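You operate a simulated robot arm through the tools that you are given. There is no shell and no other tool.

You run a simulated two-armed robot. Do the job below in one go: nothing can be reset, and whatever is moved stays where it is left.

JOB
Press the orange bush into the bearing block with the screw press.
Fine: down to its flange, which stays on top; block on to the blue rubber pad; leave the press knob turned up and the tray out.

The check looks at the end state, three seconds after you hand in, the way a careful person would. Anything else that was tipped, shoved, dropped, spilled or broken makes it a failure.

ROBOT AND FRAMES
Two 6-joint arms with fingered hands on one trunk that stands fixed in place. Base frame: the origin is at the foot of the trunk, x ahead of it, y to its left, z up; the work surface is at about z = 0.74. Units: m, rad, N and s.
The left shoulder is at [0.07, 0.191, 0.973], the right one opposite. Each reaches about 0.983 m from its shoulder. Payload 4.7 kg a hand.
The tool frame of a hand sits at the grasp point between the pads (the TCP): z along the fingers, y along the line on which they close. The tips reach 0.036 m beyond it. The gripper opens to 0.12 m; its body begins 0.042 m behind the TCP. The gripper is a hand of 5 fingers: y runs from the thumb to the fingers, the wrist lies at [-0.018, -0.113, -0.198] in the tool frame.
Orientation is that of the tool frame in the base frame, as a unit quaternion [x, y, z, w]. With the fingers straight down and the wrist toward the robot, the tool's x, y and z point along [0, 1, 0], [1, 0, 0] and [0, 0, -1] of the base frame.

CONTROLS
- The arms move only by the tool drive_tool. It takes "left_targets", "right_targets" or both (then of equal length, played together; a hand with none holds still); each is text: rows parted by semicolons, each of 6 numbers parted by spaces: the shift along the base's x, y, z in units of 400 mm (1.0 is 400 mm), then the turn, a rotation vector about the base's x, y, z in units of 60 degrees (1.0 is 60 degrees). In form: tx ty tz wx wy wz; .... A call has 1 to 20 rows; each row is the pose to reach, as a shift and turn from the pose commanded when the call began. A call with a number of a shift or a turn outside -1 to 1 is refused whole. A row lasts 0.2 s, in which the tool goes at most 0.05 m and 0.15 rad; a call with a longer step from one row to the next is refused whole. Where a pose cannot be reached the arm comes as near as it can. A force on the tool above 70 N (or 10 N above the force at the start of the call, whichever is more), or a blocked arm, ends the call early, and 0.2 s more pass. In this call time passes only in rows, and 0.2 s behind the last. It gives the time, the measured TCP pose, the force on the tool (base axes), the opening and the grip force at its end, in the units of the frame above (readings bear some noise), with the torque about the TCP (base axes, N m) and any sound that the robot's microphone picked up.
- Cameras (640 x 400 px; columns grow to the right, rows downward): "scene" is now at [0.1328, 0.0413, 1.2286]; the picture's right is [0.47, -0.88, 0.00], its down [-0.27, -0.14, -0.95] and it looks along [0.84, 0.45, -0.30] (base axes); focal length 232 px, centre (320, 200). "left" rides on the left gripper at [-0.072, -0.091, -0.143] in its tool frame; the picture's right is [-0.80, -0.28, 0.53], its down [0.53, -0.73, 0.42] and it looks along [0.27, 0.62, 0.74] (tool axes); focal length 234 px, centre (320, 200). "right" rides on the right gripper at [0.073, -0.091, -0.143] in its tool frame; the picture's right is [-0.80, 0.28, -0.53], its down [-0.53, -0.73, 0.42] and it looks along [-0.27, 0.62, 0.74] (tool axes); focal length 234 px, centre (320, 200). There is no depth. A picture from a camera that has moved, and an enlarged one, comes with that camera's place and axes in the base frame and with its lens.
- camera(camera): a new picture of that camera. The clock stands still meanwhile.
- slide_trunk(by): slides the trunk up (or, below 0, down) by that many m; the arms and the scene camera ride with it, the base frame stays. It gives what a move gives, with no picture.
- finger_targets(index, middle, ring, little, thumb_bend, thumb_turn, hand): sets how far each is bent, from 0 (flat) to 1 (curled in); at 0.3 the hand is open as for a grip, at 0.7 the pads meet at the TCP. One left out holds its place. A second passes; each finger stops where it meets its share of the squeeze, and holds until it gets a number again. It is the only way to open and close the hand. It gives what a move gives, with no picture; readings hold the bend of each and the force on index, middle, ring, little, thumb and palm. thumb_turn goes from beside the hand (0) to across from the fingers (1), as for a grip.
- head_to(pan, tilt): turns the head with the scene camera to pan (to the left, within 1.501 rad either way) and tilt (down, from -0.506 to 1.204), counted from straight ahead of the robot. It gives what a move gives.
- close_up(camera, box): a new picture of the part [left, top, right, bottom] of that camera's present view, enlarged. The clock stands still meanwhile.
- job_done(): hands the job in; it is judged then, once.

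Nothing tells you positions but the pictures and the camera data. Unless the task says otherwise, let go and move clear before handing in.

The tools are called as a command line: name --argument value ..., lists and objects as JSON in quotes. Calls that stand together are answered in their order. drive_tool: Moves the arms, as the interface text tells. Its arguments: {"type":"object","properties":{"left_targets":{"type":"string"},"right_targets":{"type":"string"}},"required":[]} The other tools are called the same way: slide_trunk (by) moves the trunk up or down; finger_targets (index, middle, ring, little, thumb_bend, thumb_turn, hand) moves the fingers one by one; head_to (pan, tilt) turns the head that bears the scene camera; camera (camera) takes a picture; close_up (camera, box) takes an enlarged picture of a part of a camera's view; job_done () hands the job in.

At the start:

```text
clock: 0.0
left_ee_pos: [0.3906, 0.4618, 1.2156]
left_tcp_rot: [0.707, 0.707, 0.0, 0.0]
left_ft_force: [0.2, -0.3, -0.1]
left_moment: [0.0, -0.05, -0.02]
left_grip_width: 0.1196
left_finger_force: 0.0
left_shape: jaw
left_bend: [0.3, 0.3, 0.3, 0.3, 0.3, 0.98]
left_finger forces: [0.1, 0.1, 0.1, 0.0, 0.0, 0.0]
right_ee_pos: [0.7057, 0.0481, 1.2611]
right_tcp_rot: [0.707, 0.707, 0.0, 0.0]
right_ft_force: [0.0, 0.7, 0.2]
right_moment: [0.02, 0.04, 0.01]
right_grip_width: 0.1197
right_finger_force: 0.1
right_shape: jaw
right_bend: [0.3, 0.3, 0.3, 0.3, 0.3, 0.98]
right_finger forces: [0.0, 0.0, 0.1, 0.0, 0.0, 0.0]
trunk travel left (down, up): [-0.449, 0.491]
head pan, tilt (commanded): [0.494, 0.305]
```

scene: 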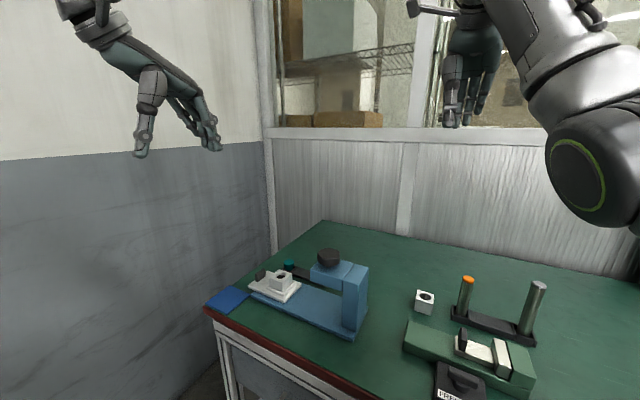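
right: 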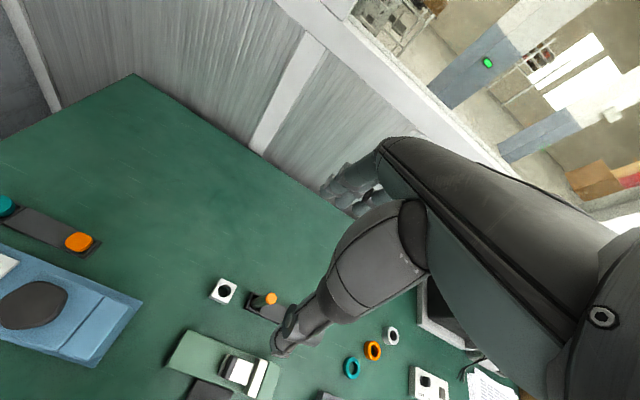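
left: 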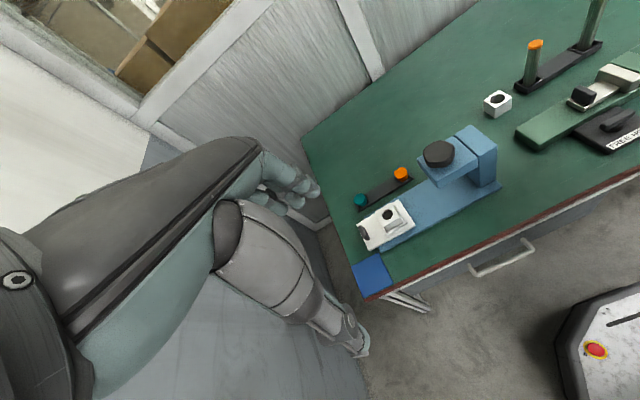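

I see a table with a blue screw press (black knob on top, a white block on a white tray pulled out), a blue pad to its left, a green device, a white block, posts with orange/teal tips, and rings farther right. I'll look closer before moving.

close_up --camera "scene" --box '[190, 230, 390, 355]'

close_up --camera "scene" --box '[390, 260, 590, 385]'

close_up --camera "left" --box '[330, 120, 530, 245]'

close_up --camera "right" --box '[160, 260, 480, 400]'

close_up --camera "left" --box '[480, 30, 640, 160]'

```text
3.20 times, centred on (290, 292) of scene
camera zoom: at [0.1328, 0.0413, 1.2286], right [0.47, -0.88, 0.0], down [-0.27, -0.14, -0.95], along [0.84, 0.45, -0.3], focal length 742 px, centre (416, -96)
```

zoom: 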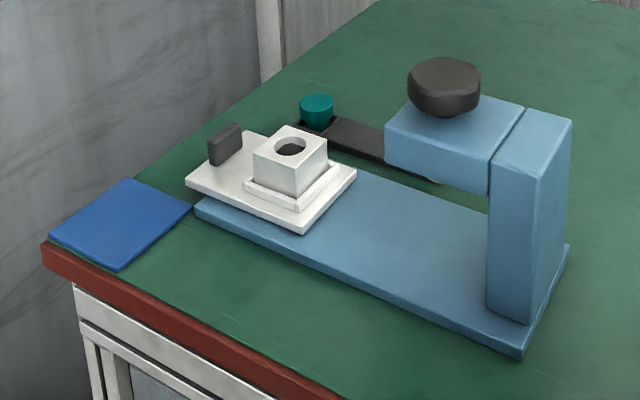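

```text
3.20 times, centred on (490, 322) of scene
camera zoom: at [0.1328, 0.0413, 1.2286], right [0.47, -0.88, 0.0], down [-0.27, -0.14, -0.95], along [0.84, 0.45, -0.3], focal length 742 px, centre (-224, -192)
```

zoom: 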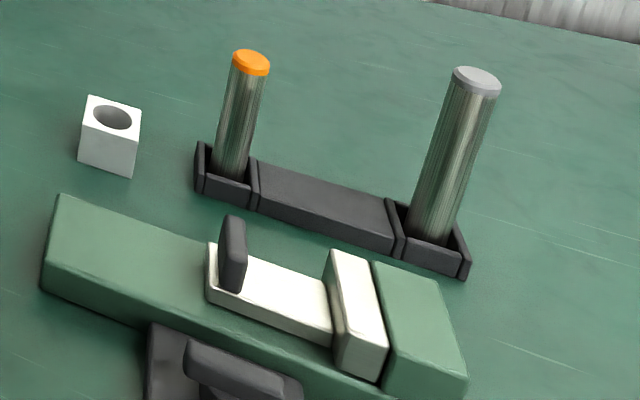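

```text
3.20 times, centred on (430, 182) of left
camera zoom: at [0.2995, 0.3879, 1.3599], right [-0.28, -0.8, -0.53], down [-0.73, 0.53, -0.42], along [0.62, 0.27, -0.74], focal length 749 px, centre (-32, 256)
```

zoom: 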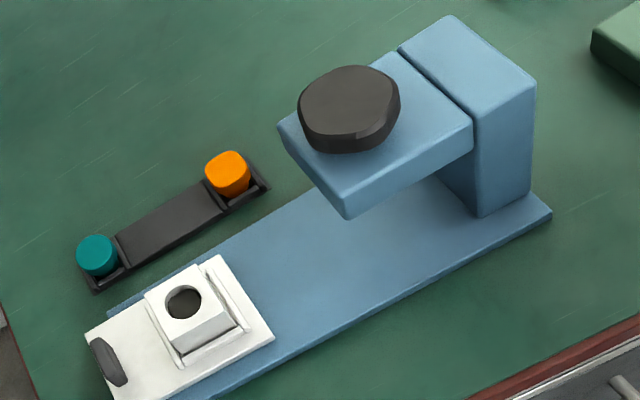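

```text
2.00 times, centred on (320, 330) of right
camera zoom: at [0.6144, 0.121, 1.4044], right [0.28, -0.8, 0.53], down [-0.73, -0.53, -0.42], along [0.62, -0.27, -0.74], focal length 468 px, centre (320, -60)
```

zoom: 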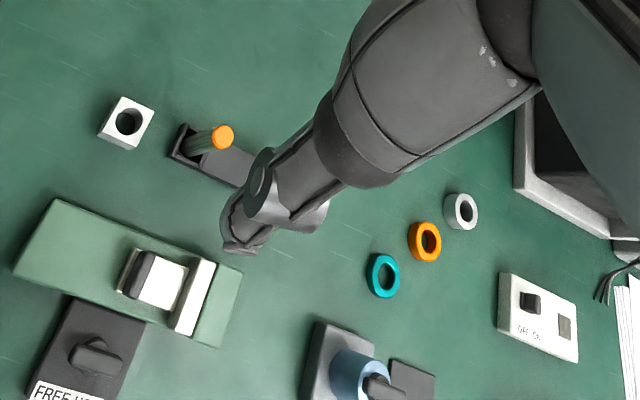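

```text
3.08 times, centred on (560, 95) of left
camera zoom: at [0.2995, 0.3879, 1.3599], right [-0.28, -0.8, -0.53], down [-0.73, 0.53, -0.42], along [0.62, 0.27, -0.74], focal length 720 px, centre (-418, 523)
```

zoom: 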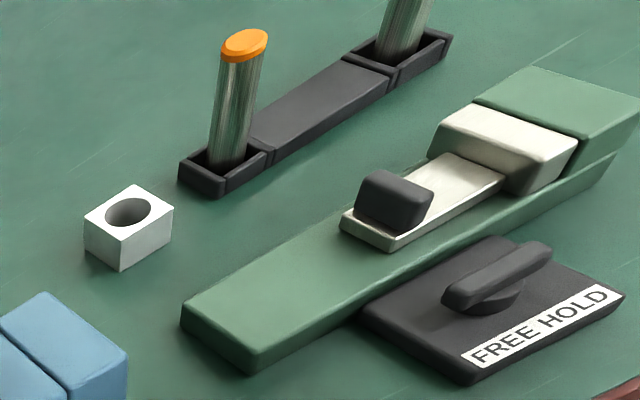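

The press, tray with a white bored block, blue pad and a rack with teal and orange bushes are all left of centre. I'll aim the head at it for a sharper view.

head_to --pan 0.58 --tilt 0.65

close_up --camera "scene" --box '[200, 100, 440, 250]'

camera --camera "scene"

```text
clock: 0.8
left_ee_pos: [0.3907, 0.46, 1.2157]
left_tcp_rot: [0.707, 0.707, 0.0, 0.0]
left_ft_force: [0.3, -0.1, -0.6]
left_moment: [0.03, 0.02, 0.0]
left_grip_width: 0.1194
left_finger_force: 0.0
left_shape: jaw
left_bend: [0.3, 0.3, 0.3, 0.3, 0.3, 0.98]
left_finger forces: [0.0, 0.0, 0.0, 0.0, 0.1, 0.0]
right_ee_pos: [0.7055, 0.0484, 1.2604]
right_tcp_rot: [0.708, 0.707, -0.001, -0.001]
right_ft_force: [0.0, -0.1, 0.6]
right_moment: [-0.02, 0.01, -0.01]
right_grip_width: 0.1194
right_finger_force: 0.1
right_shape: jaw
right_bend: [0.3, 0.3, 0.3, 0.3, 0.3, 0.98]
right_finger forces: [0.1, 0.0, 0.0, 0.1, 0.0, 0.1]
trunk travel left (down, up): [-0.449, 0.491]
head pan, tilt (commanded): [0.579, 0.649]
```

```text
2.67 times, centred on (320, 175) of scene
camera zoom: at [0.1232, 0.0446, 1.1975], right [0.55, -0.84, 0.0], down [-0.51, -0.33, -0.8], along [0.67, 0.44, -0.6], focal length 618 px, centre (320, 267)
```

zoom: 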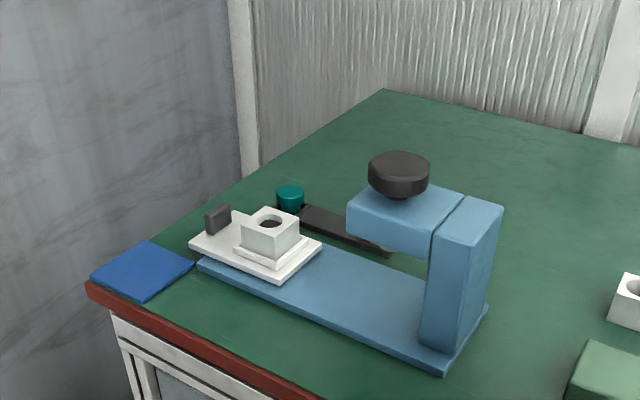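

```text
taken
camera scene: at [0.1232, 0.0446, 1.1975], right [0.55, -0.84, 0.0], down [-0.51, -0.33, -0.8], along [0.67, 0.44, -0.6], focal length 232 px, centre (320, 200)
```

scene: 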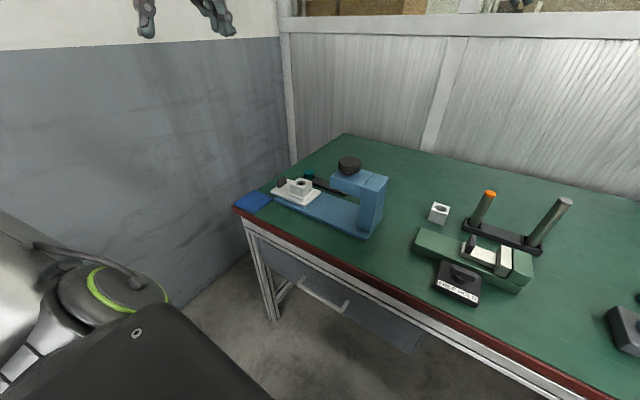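

The bush rack lies behind the press, with the press head hiding the orange one from here. I'll bring the left hand's camera nearer to get a good view of the press, block and bushes.

drive_tool --left_targets "0.004 -0.068 -0.079 0 0 0; 0.008 -0.136 -0.158 0 0 0; 0.012 -0.204 -0.237 0 0 0; 0.016 -0.272 -0.316 0 0 0; 0.02 -0.34 -0.395 0 0 0; 0.025 -0.4075 -0.475 0 0 0"

camera --camera "left"

camera --camera "scene"

```text
clock: 2.2
left_ee_pos: [0.3872, 0.3268, 1.0217]
left_tcp_rot: [0.708, 0.706, 0.0, 0.002]
left_ft_force: [0.2, 0.2, -0.9]
left_moment: [0.0, -0.03, 0.04]
left_grip_width: 0.1201
left_finger_force: 0.0
left_shape: jaw
left_bend: [0.3, 0.3, 0.3, 0.3, 0.3, 0.98]
left_finger forces: [0.0, 0.1, 0.1, 0.0, 0.0, 0.0]
left hand out of reach, approached as far as the arm can: row 5, 6
right_ee_pos: [0.7059, 0.0488, 1.2606]
right_tcp_rot: [0.707, 0.707, 0.0, 0.0]
right_ft_force: [0.3, -0.3, -0.2]
right_moment: [0.0, -0.01, 0.01]
right_grip_width: 0.1196
right_finger_force: 0.1
right_shape: jaw
right_bend: [0.3, 0.3, 0.3, 0.3, 0.3, 0.98]
right_finger forces: [0.1, 0.1, 0.0, 0.0, 0.1, 0.1]
trunk travel left (down, up): [-0.449, 0.491]
head pan, tilt (commanded): [0.579, 0.649]
```

```text
taken
camera left: at [0.2958, 0.2541, 1.1664], right [-0.28, -0.8, -0.52], down [-0.73, 0.53, -0.43], along [0.62, 0.26, -0.74], focal length 234 px, centre (320, 200)
```

left: 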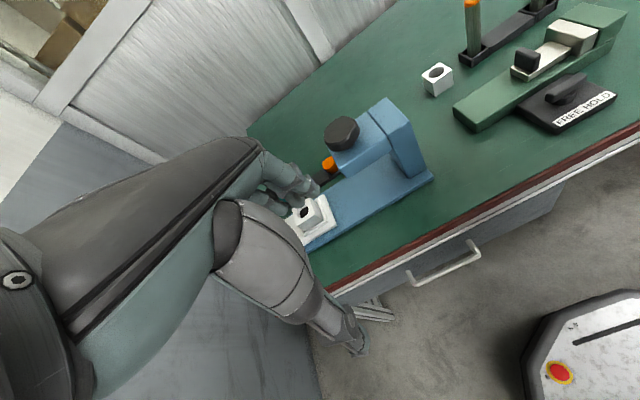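

```text
taken
camera scene: at [0.1234, 0.0448, 1.1974], right [0.55, -0.84, 0.0], down [-0.51, -0.33, -0.8], along [0.67, 0.44, -0.6], focal length 232 px, centre (320, 200)
```

scene: 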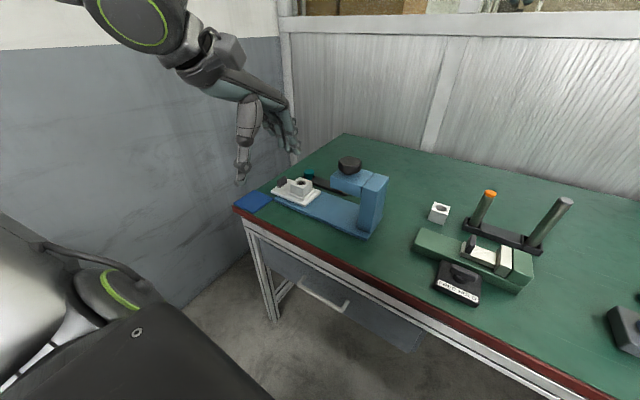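

The left arm reached its near limit there, but the view is useful. I'll zoom in on the press area.

close_up --camera "left" --box '[280, 90, 440, 250]'

close_up --camera "scene" --box '[225, 140, 400, 250]'

```text
2.50 times, centred on (360, 170) of left
camera zoom: at [0.2958, 0.2541, 1.1664], right [-0.28, -0.8, -0.52], down [-0.73, 0.53, -0.43], along [0.62, 0.26, -0.74], focal length 585 px, centre (220, 275)
```

zoom: 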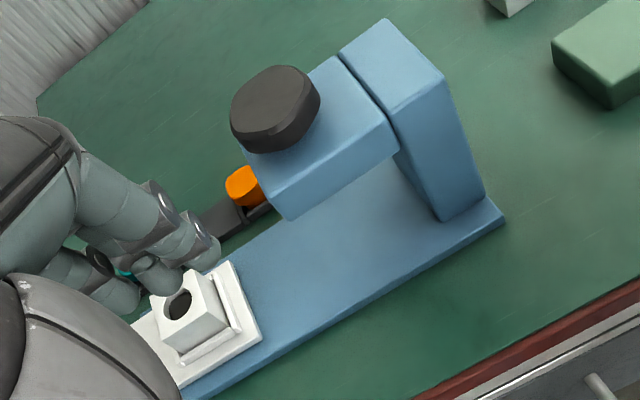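

```text
3.64 times, centred on (312, 195) of scene
camera zoom: at [0.1234, 0.0448, 1.1974], right [0.55, -0.84, 0.0], down [-0.51, -0.33, -0.8], along [0.67, 0.44, -0.6], focal length 843 px, centre (347, 218)
```

zoom: 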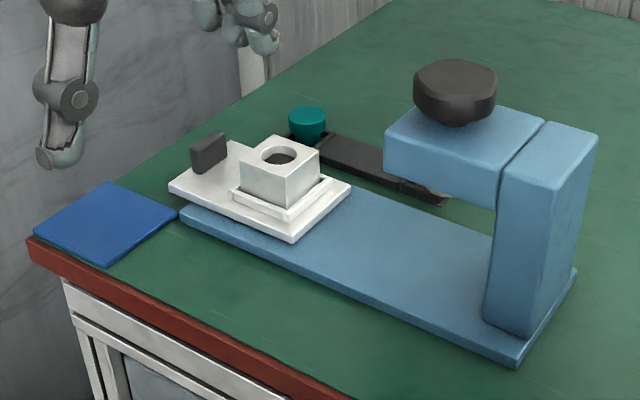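

The press base runs along y (about x 0.55–0.66, y 0.17–0.50), its screw is near (0.605, 0.27) and its head spans z 0.855–0.89. The orange bush is behind it near (0.69, 0.34). Next I'll swing the left hand's camera around for a look from the left side.

drive_tool --left_targets "0.05 0.0685 -0.029 0 0 -0.125; 0.1 0.137 -0.058 0 0 -0.25; 0.149 0.2055 -0.087 0 0 -0.375; 0.199 0.274 -0.116 0 0 -0.5; 0.249 0.3425 -0.145 0 0 -0.625; 0.2985 0.411 -0.174 0 0 -0.75; 0.348 0.4795 -0.203 0 0 -0.875; 0.398 0.548 -0.232 0 0 -1"

camera --camera "left"

camera --camera "scene"

```text
clock: 4.0
left_ee_pos: [0.5495, 0.5434, 0.9272]
left_tcp_rot: [0.966, 0.257, -0.001, 0.001]
left_ft_force: [-0.9, -0.6, -0.3]
left_moment: [0.05, 0.04, 0.04]
left_grip_width: 0.1197
left_finger_force: 0.1
left_shape: jaw
left_bend: [0.3, 0.3, 0.3, 0.3, 0.3, 0.98]
left_finger forces: [0.1, 0.1, 0.0, 0.0, 0.0, 0.0]
left hand out of reach, approached as far as the arm can: row 3, 4
right_ee_pos: [0.7084, 0.0491, 1.2595]
right_tcp_rot: [0.708, 0.707, -0.001, -0.001]
right_ft_force: [0.1, -0.5, -0.1]
right_moment: [0.01, 0.02, -0.02]
right_grip_width: 0.1196
right_finger_force: 0.0
right_shape: jaw
right_bend: [0.3, 0.3, 0.3, 0.3, 0.3, 0.98]
right_finger forces: [0.0, 0.0, 0.0, 0.1, 0.1, 0.1]
trunk travel left (down, up): [-0.449, 0.491]
head pan, tilt (commanded): [0.579, 0.649]
```

```text
taken
camera left: at [0.4415, 0.5856, 1.0718], right [-0.84, -0.16, -0.52], down [0.1, 0.9, -0.42], along [0.54, -0.41, -0.74], focal length 234 px, centre (320, 200)
```

left: 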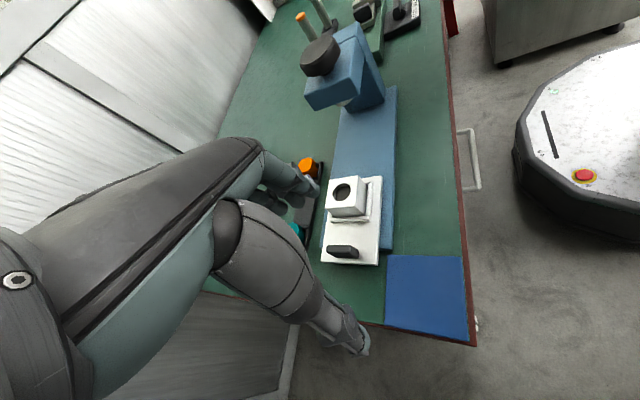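

```text
taken
camera scene: at [0.1245, 0.0448, 1.1972], right [0.55, -0.84, 0.0], down [-0.51, -0.33, -0.8], along [0.67, 0.44, -0.61], focal length 232 px, centre (320, 200)
```

scene: 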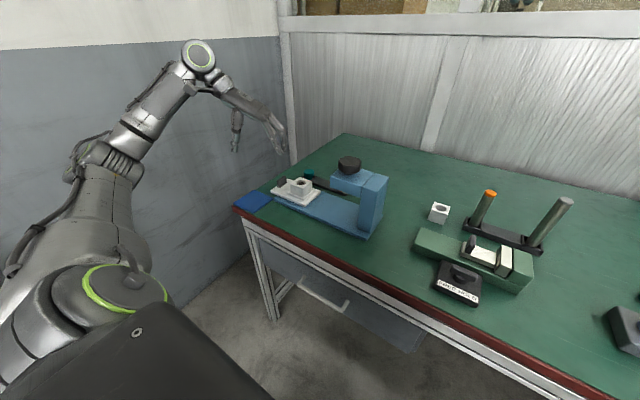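

The view now shows the tray with block, handle and the rack from the left side. I'll zoom in.

close_up --camera "left" --box '[270, 20, 430, 150]'

close_up --camera "left" --box '[270, 140, 400, 270]'

```text
3.08 times, centred on (350, 85) of left
camera zoom: at [0.4415, 0.5856, 1.0718], right [-0.84, -0.16, -0.52], down [0.1, 0.9, -0.42], along [0.54, -0.41, -0.74], focal length 720 px, centre (228, 554)
```

zoom: 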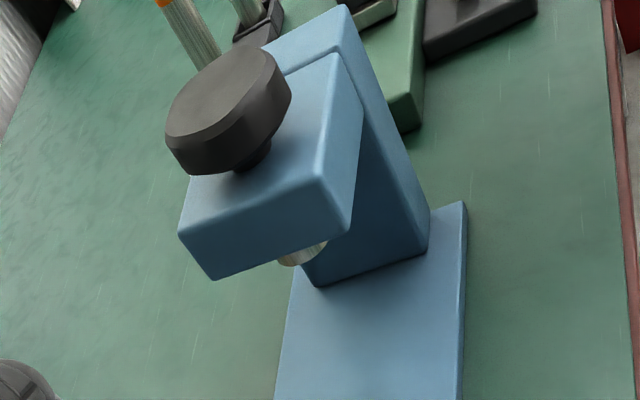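

```text
3.08 times, centred on (335, 205) of left
camera zoom: at [0.4415, 0.5856, 1.0718], right [-0.84, -0.16, -0.52], down [0.1, 0.9, -0.42], along [0.54, -0.41, -0.74], focal length 720 px, centre (274, 185)
```

zoom: 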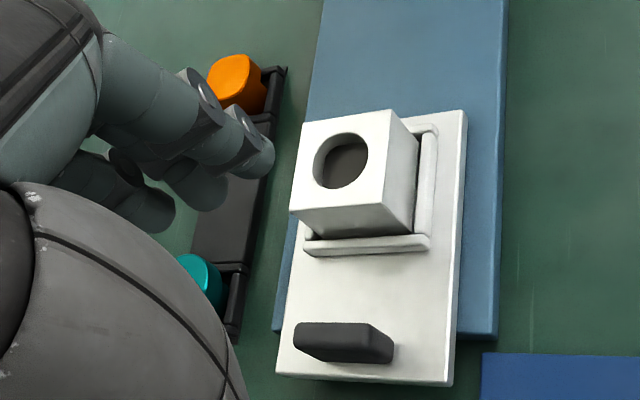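

The tray, nest and knob are clear, but my fingers partly hide the bushes. I'll shift the left hand forward and up a little for an open view of them.

drive_tool --left_targets "0.066 0 0.05 0 0 0; 0.133 0 0.1 0 0 0; 0.2 0 0.15 0 0 0"

camera --camera "left"

close_up --camera "left" --box '[310, 110, 440, 240]'

```text
clock: 4.8
left_ee_pos: [0.6297, 0.542, 0.9891]
left_tcp_rot: [0.966, 0.259, -0.001, -0.001]
left_ft_force: [-0.4, 0.1, -0.2]
left_moment: [0.02, -0.03, 0.02]
left_grip_width: 0.1199
left_finger_force: 0.1
left_shape: jaw
left_bend: [0.3, 0.3, 0.3, 0.3, 0.3, 0.98]
left_finger forces: [0.0, 0.1, 0.0, 0.0, 0.0, 0.0]
right_ee_pos: [0.7068, 0.0473, 1.2597]
right_tcp_rot: [0.707, 0.707, -0.001, -0.001]
right_ft_force: [0.5, 0.1, -0.9]
right_moment: [0.05, 0.01, -0.01]
right_grip_width: 0.1199
right_finger_force: 0.1
right_shape: jaw
right_bend: [0.3, 0.3, 0.3, 0.3, 0.3, 0.98]
right_finger forces: [0.0, 0.0, 0.0, 0.1, 0.0, 0.0]
trunk travel left (down, up): [-0.449, 0.491]
head pan, tilt (commanded): [0.579, 0.649]
```

```text
taken
camera left: at [0.5213, 0.5841, 1.1329], right [-0.84, -0.16, -0.52], down [0.09, 0.9, -0.42], along [0.54, -0.4, -0.74], focal length 234 px, centre (320, 200)
```

left: 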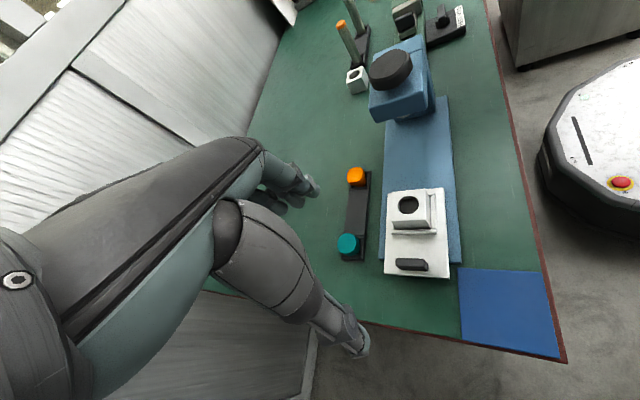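

```text
3.08 times, centred on (375, 175) of left
camera zoom: at [0.5213, 0.5841, 1.1329], right [-0.84, -0.16, -0.52], down [0.09, 0.9, -0.42], along [0.54, -0.4, -0.74], focal length 720 px, centre (151, 277)
```

zoom: 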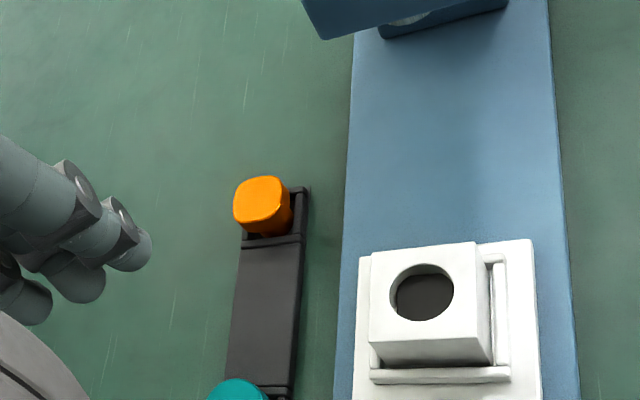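

The orange bush has a rounded-square flange on top and sits near (0.70, 0.345). I'll bring the camera nearer for a precise look at it.

drive_tool --left_targets "0.056 -0.053 -0.067 0 0 0; 0.111 -0.106 -0.135 0 0 0; 0.167 -0.16 -0.2 0 0 0; 0.2225 -0.2125 -0.27 0 0 0"

camera --camera "left"

close_up --camera "left" --box '[320, 100, 460, 240]'

close_up --camera "scene" --box '[225, 120, 400, 250]'

```text
clock: 5.8
left_ee_pos: [0.7166, 0.459, 0.8813]
left_tcp_rot: [0.966, 0.259, -0.001, 0.001]
left_ft_force: [0.6, 0.1, 0.1]
left_moment: [-0.02, 0.04, 0.01]
left_grip_width: 0.1199
left_finger_force: 0.1
left_shape: jaw
left_bend: [0.3, 0.3, 0.3, 0.3, 0.3, 0.98]
left_finger forces: [0.0, 0.0, 0.0, 0.0, 0.2, 0.1]
right_ee_pos: [0.7073, 0.0489, 1.2586]
right_tcp_rot: [0.707, 0.707, 0.0, -0.001]
right_ft_force: [0.3, 0.3, -1.2]
right_moment: [0.01, 0.0, 0.03]
right_grip_width: 0.1199
right_finger_force: 0.0
right_shape: jaw
right_bend: [0.3, 0.3, 0.3, 0.3, 0.3, 0.98]
right_finger forces: [0.0, 0.1, 0.1, 0.0, 0.0, 0.0]
trunk travel left (down, up): [-0.449, 0.491]
head pan, tilt (commanded): [0.579, 0.649]
```

```text
taken
camera left: at [0.6094, 0.5014, 1.0248], right [-0.84, -0.16, -0.52], down [0.09, 0.9, -0.42], along [0.54, -0.4, -0.74], focal length 234 px, centre (320, 200)
```

left: 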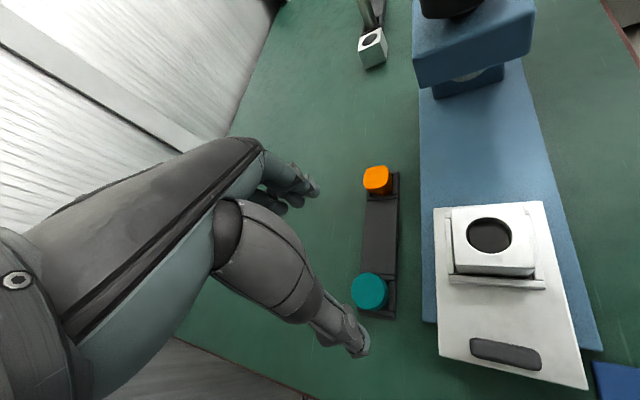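

```text
2.86 times, centred on (390, 170) of left
camera zoom: at [0.6094, 0.5014, 1.0248], right [-0.84, -0.16, -0.52], down [0.09, 0.9, -0.42], along [0.54, -0.4, -0.74], focal length 669 px, centre (120, 286)
```

zoom: 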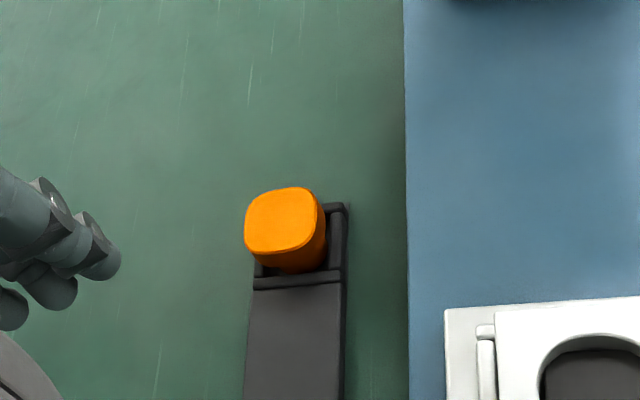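

```text
3.08 times, centred on (312, 185) of scene
camera zoom: at [0.1246, 0.0442, 1.1973], right [0.55, -0.84, 0.0], down [-0.51, -0.33, -0.8], along [0.67, 0.44, -0.61], focal length 713 px, centre (343, 246)
```

zoom: 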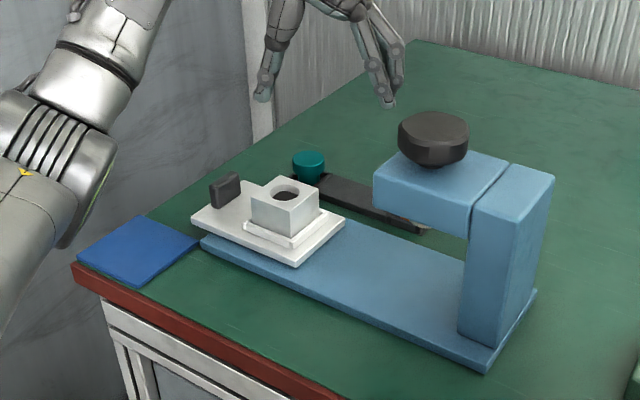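

The orange flange is a rounded square about 32 mm across. I'll zoom on the teal one (likely similar in build) and on the block and nest to learn the shape.

close_up --camera "scene" --box '[270, 165, 330, 205]'

close_up --camera "left" --box '[350, 150, 410, 210]'

close_up --camera "left" --box '[420, 180, 600, 390]'

close_up --camera "left" --box '[340, 260, 410, 330]'

```text
10.00 times, centred on (300, 185) of scene
camera zoom: at [0.1246, 0.0442, 1.1973], right [0.55, -0.84, 0.0], down [-0.51, -0.33, -0.8], along [0.67, 0.44, -0.61], focal length 2318 px, centre (520, 350)
```

zoom: 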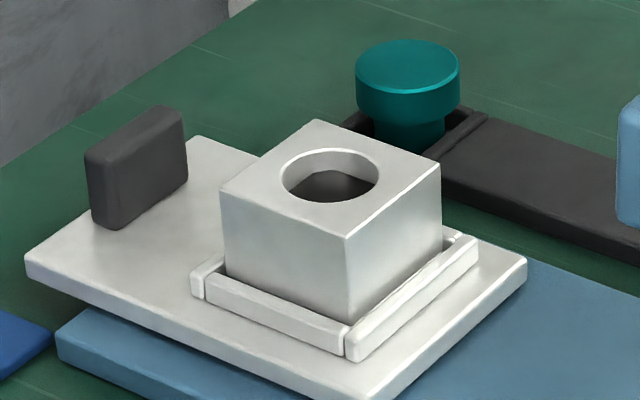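

```text
6.67 times, centred on (380, 180) of left
camera zoom: at [0.6094, 0.5014, 1.0248], right [-0.84, -0.16, -0.52], down [0.09, 0.9, -0.42], along [0.54, -0.4, -0.74], focal length 1561 px, centre (-80, 333)
```

zoom: 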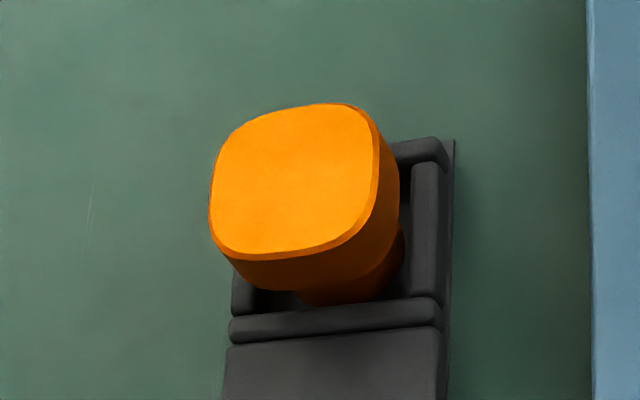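

```text
1.90 times, centred on (510, 285) of left
camera zoom: at [0.6094, 0.5014, 1.0248], right [-0.84, -0.16, -0.52], down [0.09, 0.9, -0.42], along [0.54, -0.4, -0.74], focal length 446 px, centre (-42, 38)
```

zoom: 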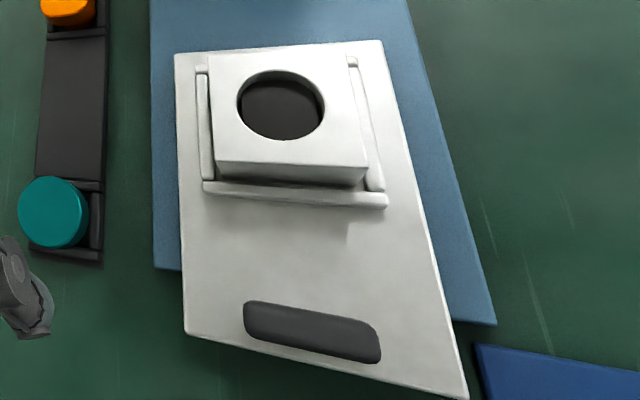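

```text
5.71 times, centred on (375, 295) of left
camera zoom: at [0.6094, 0.5014, 1.0248], right [-0.84, -0.16, -0.52], down [0.09, 0.9, -0.42], along [0.54, -0.4, -0.74], focal length 1338 px, centre (6, -343)
```

zoom: 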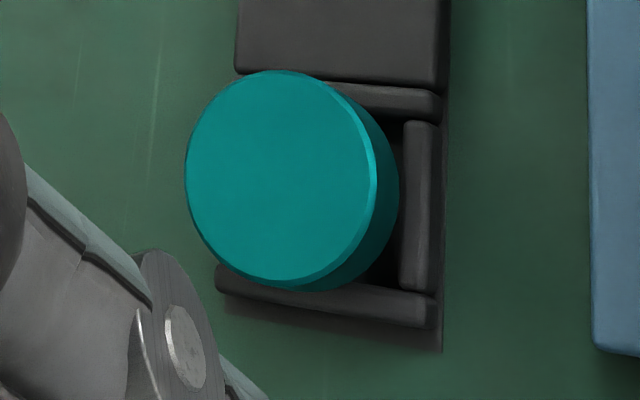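

Close-ups show each bush has a wide flange over a narrower body standing in a pocket. From the views I put the orange flange top at about (0.712, 0.339, 0.771), the block bore at (0.602, 0.429, 0.803), the knob at (0.600, 0.268, 0.92) and the tray handle at (0.601, 0.503). I'll lift the left hand, turn it back square and park it above the orange bush.

drive_tool --left_targets "0 0 0.1 0 0 0.125; 0 -0.04 0.2 0 0 0.25; 0 -0.09 0.2 0 0 0.375; -0.003 -0.14 0.2 0 0 0.5; -0.006 -0.19 0.2 0 0 0.625; -0.008 -0.24 0.2 0 0 0.75; -0.01 -0.28 0.2 0 0 0.875; -0.0125 -0.3 0.2 0 0 1"

finger_targets --hand "left" --index 0.45 --middle 0.45 --ring 0.45 --little 0.45 --thumb_bend 0.45

camera --camera "left"

camera --camera "scene"

```text
clock: 7.6
left_ee_pos: [0.7366, 0.357, 0.9481]
left_tcp_rot: [0.708, 0.706, 0.0, 0.004]
left_ft_force: [0.4, 0.9, -0.6]
left_moment: [0.03, 0.04, 0.02]
left_grip_width: 0.12
left_finger_force: 0.0
left_shape: jaw
left_bend: [0.3, 0.3, 0.3, 0.3, 0.3, 0.98]
left_finger forces: [0.1, 0.0, 0.0, 0.0, 0.0, 0.0]
left hand out of reach, approached as far as the arm can: row 7, 8
right_ee_pos: [0.7071, 0.0479, 1.2604]
right_tcp_rot: [0.707, 0.708, -0.001, -0.001]
right_ft_force: [0.2, 0.2, -0.6]
right_moment: [0.0, 0.01, -0.01]
right_grip_width: 0.1198
right_finger_force: 0.0
right_shape: jaw
right_bend: [0.3, 0.3, 0.3, 0.3, 0.3, 0.98]
right_finger forces: [0.1, 0.0, 0.0, 0.0, 0.0, 0.0]
trunk travel left (down, up): [-0.449, 0.491]
head pan, tilt (commanded): [0.579, 0.649]
```

```text
clock: 8.6
left_ee_pos: [0.7353, 0.3561, 0.9469]
left_tcp_rot: [0.709, 0.705, 0.001, 0.005]
left_ft_force: [0.6, -0.7, 0.1]
left_moment: [0.01, 0.02, -0.01]
left_grip_width: 0.0787
left_finger_force: 0.0
left_shape: fingers
left_bend: [0.45, 0.45, 0.45, 0.45, 0.45, 0.98]
left_finger forces: [0.1, 0.1, 0.0, 0.0, 0.0, 0.0]
right_ee_pos: [0.7054, 0.0486, 1.2613]
right_tcp_rot: [0.707, 0.707, -0.001, 0.0]
right_ft_force: [0.1, 0.0, 0.0]
right_moment: [0.02, 0.0, 0.04]
right_grip_width: 0.1197
right_finger_force: 0.0
right_shape: jaw
right_bend: [0.3, 0.3, 0.3, 0.3, 0.3, 0.98]
right_finger forces: [0.0, 0.0, 0.0, 0.1, 0.1, 0.0]
trunk travel left (down, up): [-0.449, 0.491]
head pan, tilt (commanded): [0.579, 0.649]
```

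```text
taken
camera left: at [0.6432, 0.2839, 1.0918], right [-0.28, -0.81, -0.52], down [-0.73, 0.53, -0.43], along [0.63, 0.26, -0.73], focal length 234 px, centre (320, 200)
```

left: 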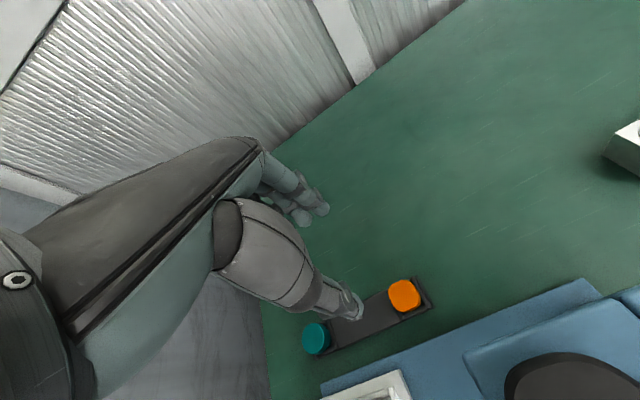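

```text
taken
camera scene: at [0.1233, 0.0445, 1.1974], right [0.55, -0.84, 0.0], down [-0.51, -0.33, -0.8], along [0.67, 0.44, -0.6], focal length 232 px, centre (320, 200)
```

scene: 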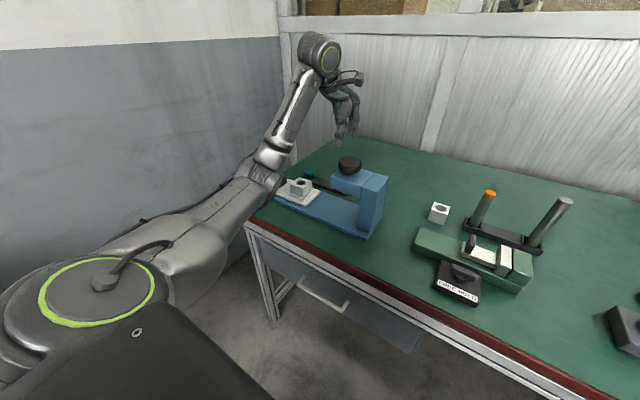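

The left elbow is hanging rather low near the tray and the wrist is near its limit here. I'll raise the trunk to give the arm room from above, then re-check.

slide_trunk --by 0.22

camera --camera "scene"

```text
clock: 11.0
left_ee_pos: [0.7354, 0.3554, 1.1681]
left_tcp_rot: [0.709, 0.705, 0.0, 0.005]
left_ft_force: [-0.7, 0.3, 0.0]
left_moment: [-0.03, 0.01, 0.0]
left_grip_width: 0.0789
left_finger_force: 0.0
left_shape: fingers
left_bend: [0.45, 0.45, 0.45, 0.45, 0.45, 0.98]
left_finger forces: [0.1, 0.1, 0.0, 0.0, 0.0, 0.0]
right_ee_pos: [0.7068, 0.0482, 1.4805]
right_tcp_rot: [0.707, 0.708, 0.001, 0.0]
right_ft_force: [0.1, 0.8, -0.9]
right_moment: [0.03, 0.03, -0.02]
right_grip_width: 0.1198
right_finger_force: 0.0
right_shape: jaw
right_bend: [0.3, 0.3, 0.3, 0.3, 0.3, 0.98]
right_finger forces: [0.0, 0.1, 0.1, 0.0, 0.0, 0.0]
trunk travel left (down, up): [-0.669, 0.271]
head pan, tilt (commanded): [0.579, 0.649]
```

```text
taken
camera scene: at [0.1236, 0.0446, 1.4173], right [0.55, -0.84, 0.0], down [-0.51, -0.33, -0.8], along [0.67, 0.44, -0.6], focal length 232 px, centre (320, 200)
```

scene: 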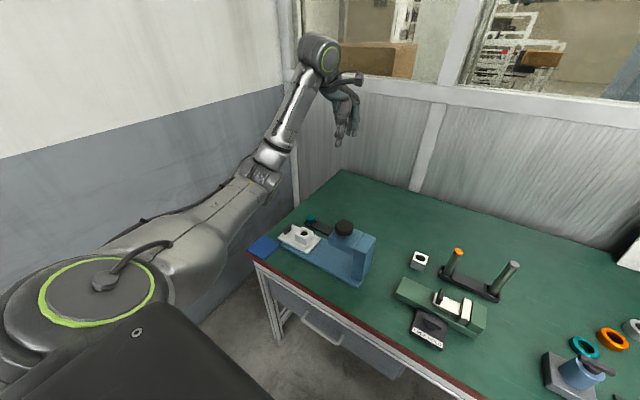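

With the trunk up there is more room. I'll lower the left hand to just above the orange bush and check reach.

drive_tool --left_targets "-0.01 -0.007 -0.11 0 0 0; -0.02 -0.014 -0.22 0 0 0; -0.03 -0.021 -0.33 0 0 0; -0.04 -0.028 -0.44 0 0 0; -0.05 -0.035 -0.55 0 0 0; -0.0585 -0.041 -0.66 0 0 0"

camera --camera "scene"

camera --camera "left"

```text
clock: 12.4
left_ee_pos: [0.7106, 0.3377, 0.9026]
left_tcp_rot: [0.709, 0.706, 0.001, 0.006]
left_ft_force: [0.8, -0.3, 0.1]
left_moment: [0.04, 0.01, -0.01]
left_grip_width: 0.0785
left_finger_force: 0.0
left_shape: fingers
left_bend: [0.45, 0.45, 0.45, 0.45, 0.45, 0.98]
left_finger forces: [0.1, 0.0, 0.1, 0.0, 0.1, 0.0]
right_ee_pos: [0.7068, 0.0488, 1.4806]
right_tcp_rot: [0.707, 0.707, 0.0, -0.001]
right_ft_force: [1.0, -0.3, 0.2]
right_moment: [-0.03, 0.03, 0.01]
right_grip_width: 0.1201
right_finger_force: 0.0
right_shape: jaw
right_bend: [0.3, 0.3, 0.3, 0.3, 0.3, 0.98]
right_finger forces: [0.1, 0.0, 0.0, 0.0, 0.1, 0.0]
trunk travel left (down, up): [-0.669, 0.271]
head pan, tilt (commanded): [0.579, 0.649]
```

```text
taken
camera scene: at [0.1236, 0.045, 1.4174], right [0.55, -0.84, 0.0], down [-0.51, -0.33, -0.8], along [0.67, 0.44, -0.61], focal length 232 px, centre (320, 200)
```

scene: 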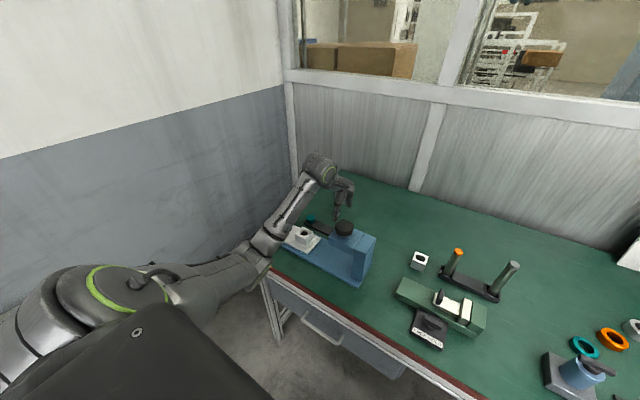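

```text
taken
camera left: at [0.6181, 0.2656, 1.0459], right [-0.28, -0.81, -0.52], down [-0.73, 0.53, -0.43], along [0.63, 0.26, -0.73], focal length 234 px, centre (320, 200)
```

left: 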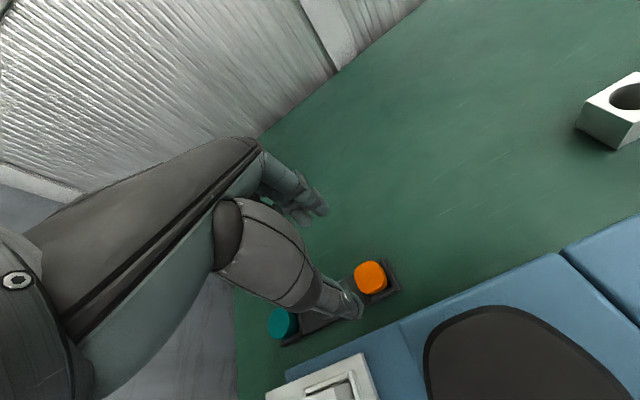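

The arm is higher now and clear of the tray. I'll zoom in to refine the bush position relative to the hand.

close_up --camera "left" --box '[330, 240, 420, 330]'

close_up --camera "scene" --box '[265, 150, 385, 290]'

```text
4.44 times, centred on (375, 285) of left
camera zoom: at [0.6181, 0.2656, 1.0459], right [-0.28, -0.81, -0.52], down [-0.73, 0.53, -0.43], along [0.63, 0.26, -0.73], focal length 1041 px, centre (76, -178)
```

zoom: 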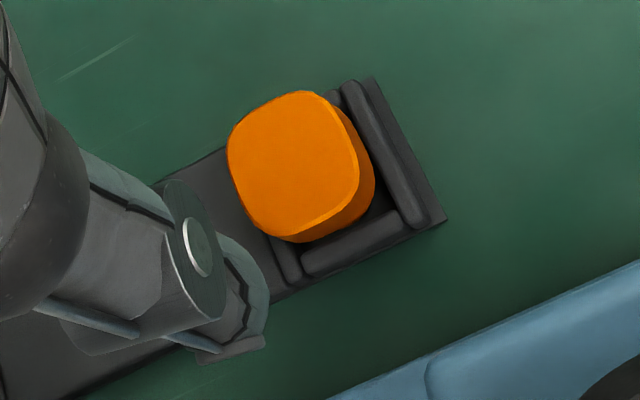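

```text
2.86 times, centred on (325, 220) of scene
camera zoom: at [0.1236, 0.045, 1.4174], right [0.55, -0.84, 0.0], down [-0.51, -0.33, -0.8], along [0.67, 0.44, -0.61], focal length 662 px, centre (306, 143)
```

zoom: 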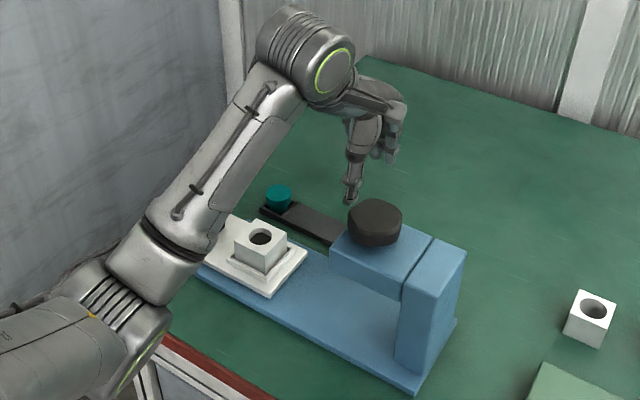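

I put the flange top at about (0.711, 0.340, 0.773), right under the hand. I'll zoom on my own fingers to know where each one sits sideways.

close_up --camera "left" --box '[240, 140, 370, 330]'

close_up --camera "scene" --box '[310, 160, 365, 235]'

```text
2.11 times, centred on (305, 235) of left
camera zoom: at [0.6181, 0.2656, 1.0459], right [-0.28, -0.81, -0.52], down [-0.73, 0.53, -0.43], along [0.63, 0.26, -0.73], focal length 493 px, centre (352, 126)
```

zoom: 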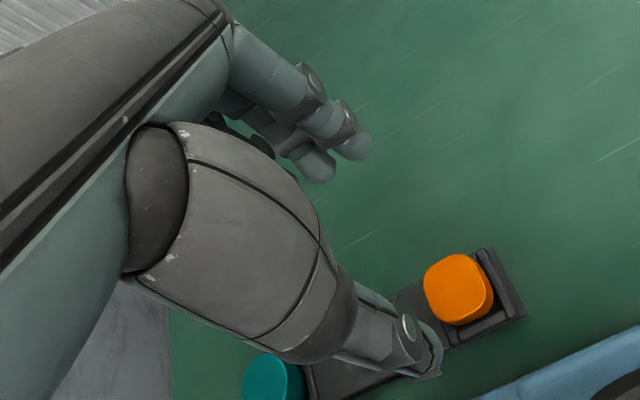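

```text
5.33 times, centred on (338, 198) of scene
camera zoom: at [0.1236, 0.045, 1.4174], right [0.55, -0.84, 0.0], down [-0.51, -0.33, -0.8], along [0.67, 0.44, -0.61], focal length 1236 px, centre (227, 213)
```

zoom: 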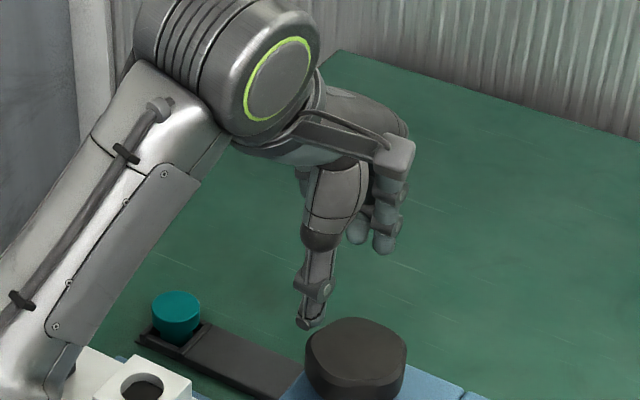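

Index and middle straddle the grasp point, with the thumb opposite, so I'll pinch with those three and keep ring and little open. Next I descend to just above gripping height.

finger_targets --hand "left" --ring 0.25 --little 0.25

drive_tool --left_targets "0 -0.002 -0.08 0 0 0; 0.001 -0.003 -0.16 0 0 0; 0.001 -0.004 -0.235 0 0 0"

camera --camera "left"

close_up --camera "scene" --box '[290, 180, 385, 290]'

```text
clock: 13.4
left_ee_pos: [0.7105, 0.3374, 0.9024]
left_tcp_rot: [0.709, 0.705, 0.0, 0.005]
left_ft_force: [-0.1, 0.6, -0.3]
left_moment: [-0.02, -0.02, 0.01]
left_grip_width: 0.0787
left_finger_force: 0.1
left_shape: fingers
left_bend: [0.45, 0.45, 0.25, 0.25, 0.45, 0.98]
left_finger forces: [0.0, 0.0, 0.0, 0.1, 0.1, 0.0]
right_ee_pos: [0.7071, 0.0486, 1.4821]
right_tcp_rot: [0.707, 0.707, 0.0, 0.0]
right_ft_force: [-0.1, -0.1, 0.4]
right_moment: [0.0, 0.01, 0.03]
right_grip_width: 0.1197
right_finger_force: 0.1
right_shape: jaw
right_bend: [0.3, 0.3, 0.3, 0.3, 0.3, 0.98]
right_finger forces: [0.1, 0.1, 0.0, 0.0, 0.1, 0.0]
trunk travel left (down, up): [-0.669, 0.271]
head pan, tilt (commanded): [0.579, 0.649]
```

```text
clock: 14.2
left_ee_pos: [0.7126, 0.3383, 0.8098]
left_tcp_rot: [0.708, 0.706, 0.0, 0.004]
left_ft_force: [-0.8, -0.2, 0.0]
left_moment: [-0.01, 0.0, -0.02]
left_grip_width: 0.0787
left_finger_force: 0.1
left_shape: fingers
left_bend: [0.45, 0.45, 0.25, 0.25, 0.45, 0.98]
left_finger forces: [0.1, 0.1, 0.1, 0.0, 0.1, 0.0]
right_ee_pos: [0.7065, 0.0491, 1.4819]
right_tcp_rot: [0.708, 0.707, 0.001, 0.0]
right_ft_force: [0.2, -0.1, 1.0]
right_moment: [0.0, 0.05, -0.02]
right_grip_width: 0.1198
right_finger_force: 0.0
right_shape: jaw
right_bend: [0.3, 0.3, 0.3, 0.3, 0.3, 0.98]
right_finger forces: [0.1, 0.0, 0.0, 0.1, 0.1, 0.0]
trunk travel left (down, up): [-0.669, 0.271]
head pan, tilt (commanded): [0.579, 0.649]
```

```text
taken
camera left: at [0.6205, 0.2665, 0.9527], right [-0.28, -0.81, -0.52], down [-0.73, 0.53, -0.43], along [0.63, 0.26, -0.73], focal length 234 px, centre (320, 200)
```

left: 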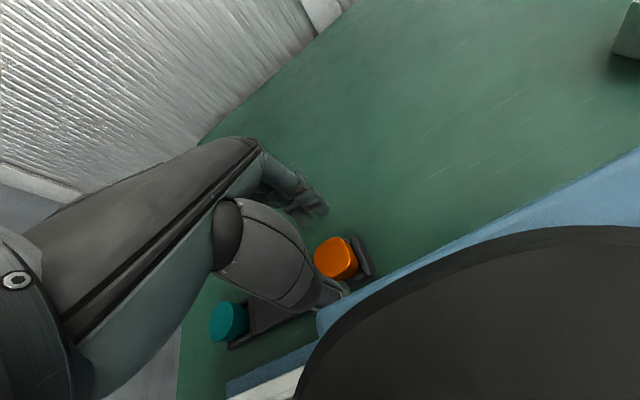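

```text
3.64 times, centred on (338, 235) of scene
camera zoom: at [0.1237, 0.0447, 1.4174], right [0.55, -0.84, 0.0], down [-0.51, -0.33, -0.8], along [0.67, 0.44, -0.61], focal length 843 px, centre (256, 73)
```

zoom: 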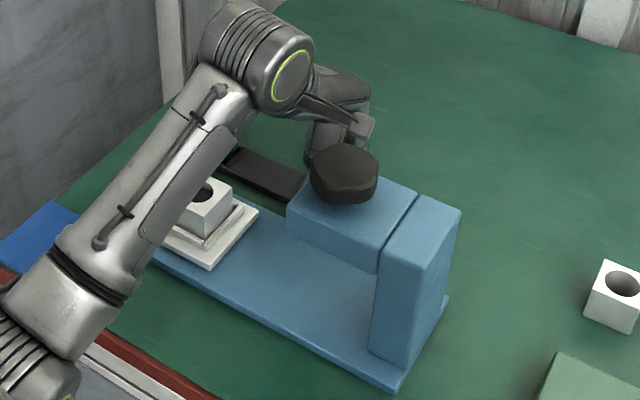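

The hand camera sits right above the knob in this pose, too tight to descend further. I'll back up and turn the hand a quarter turn so the camera and wrist sit off to the left instead.

drive_tool --left_targets "0 0 0.11 0 0 0; 0 0 0.225 0 0 -0.1; 0 0 0.225 0 0 -0.225; 0 0 0.225 0 0 -0.35; 0 0 0.225 0 0 -0.475; 0 0 0.225 0 0 -0.6; 0 0 0.225 0 0 -0.725; 0 0 0.225 0 0 -0.85; 0 0 0.225 0 0 -0.975"

drive_tool --left_targets "0 0 0 0 0 -0.125; 0 0 0 0 0 -0.25; 0 0 0 0 0 -0.375; 0 0 0 0 0 -0.525"

camera --camera "left"

camera --camera "scene"

```text
clock: 16.2
left_ee_pos: [0.7135, 0.3369, 0.9003]
left_tcp_rot: [0.963, 0.268, -0.001, 0.005]
left_ft_force: [-1.0, 0.2, -0.2]
left_moment: [0.0, -0.01, 0.01]
left_grip_width: 0.0786
left_finger_force: 0.1
left_shape: fingers
left_bend: [0.45, 0.45, 0.25, 0.25, 0.45, 0.98]
left_finger forces: [0.0, 0.0, 0.0, 0.0, 0.1, 0.0]
right_ee_pos: [0.7072, 0.048, 1.4809]
right_tcp_rot: [0.707, 0.707, 0.0, 0.0]
right_ft_force: [0.7, 0.4, 0.1]
right_moment: [-0.01, 0.04, 0.02]
right_grip_width: 0.1198
right_finger_force: 0.0
right_shape: jaw
right_bend: [0.3, 0.3, 0.3, 0.3, 0.3, 0.98]
right_finger forces: [0.0, 0.1, 0.0, 0.0, 0.0, 0.1]
trunk travel left (down, up): [-0.669, 0.271]
head pan, tilt (commanded): [0.579, 0.649]
```

```text
refused: row 4 steps farther than a row can; nothing moved
```

```text
taken
camera left: at [0.6039, 0.3789, 1.044], right [-0.83, -0.18, -0.52], down [0.08, 0.9, -0.43], along [0.55, -0.4, -0.73], focal length 234 px, centre (320, 200)
```

left: 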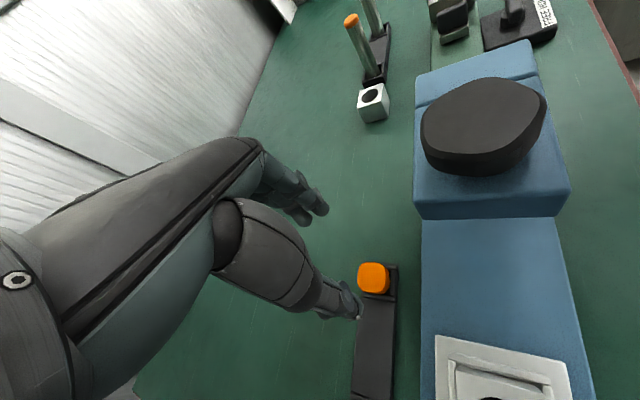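

```text
taken
camera scene: at [0.1238, 0.0444, 1.4173], right [0.55, -0.84, 0.0], down [-0.51, -0.33, -0.8], along [0.67, 0.44, -0.6], focal length 232 px, centre (320, 200)
```

scene: 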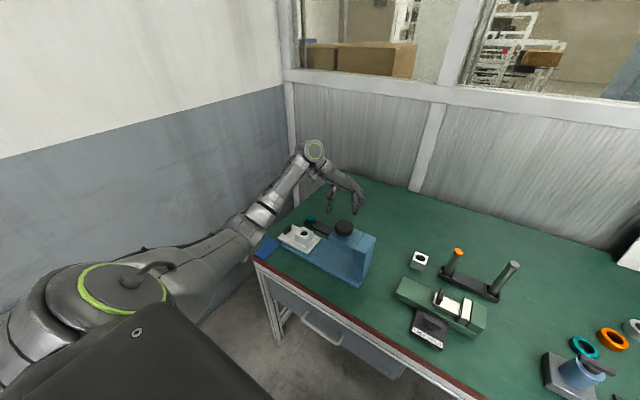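

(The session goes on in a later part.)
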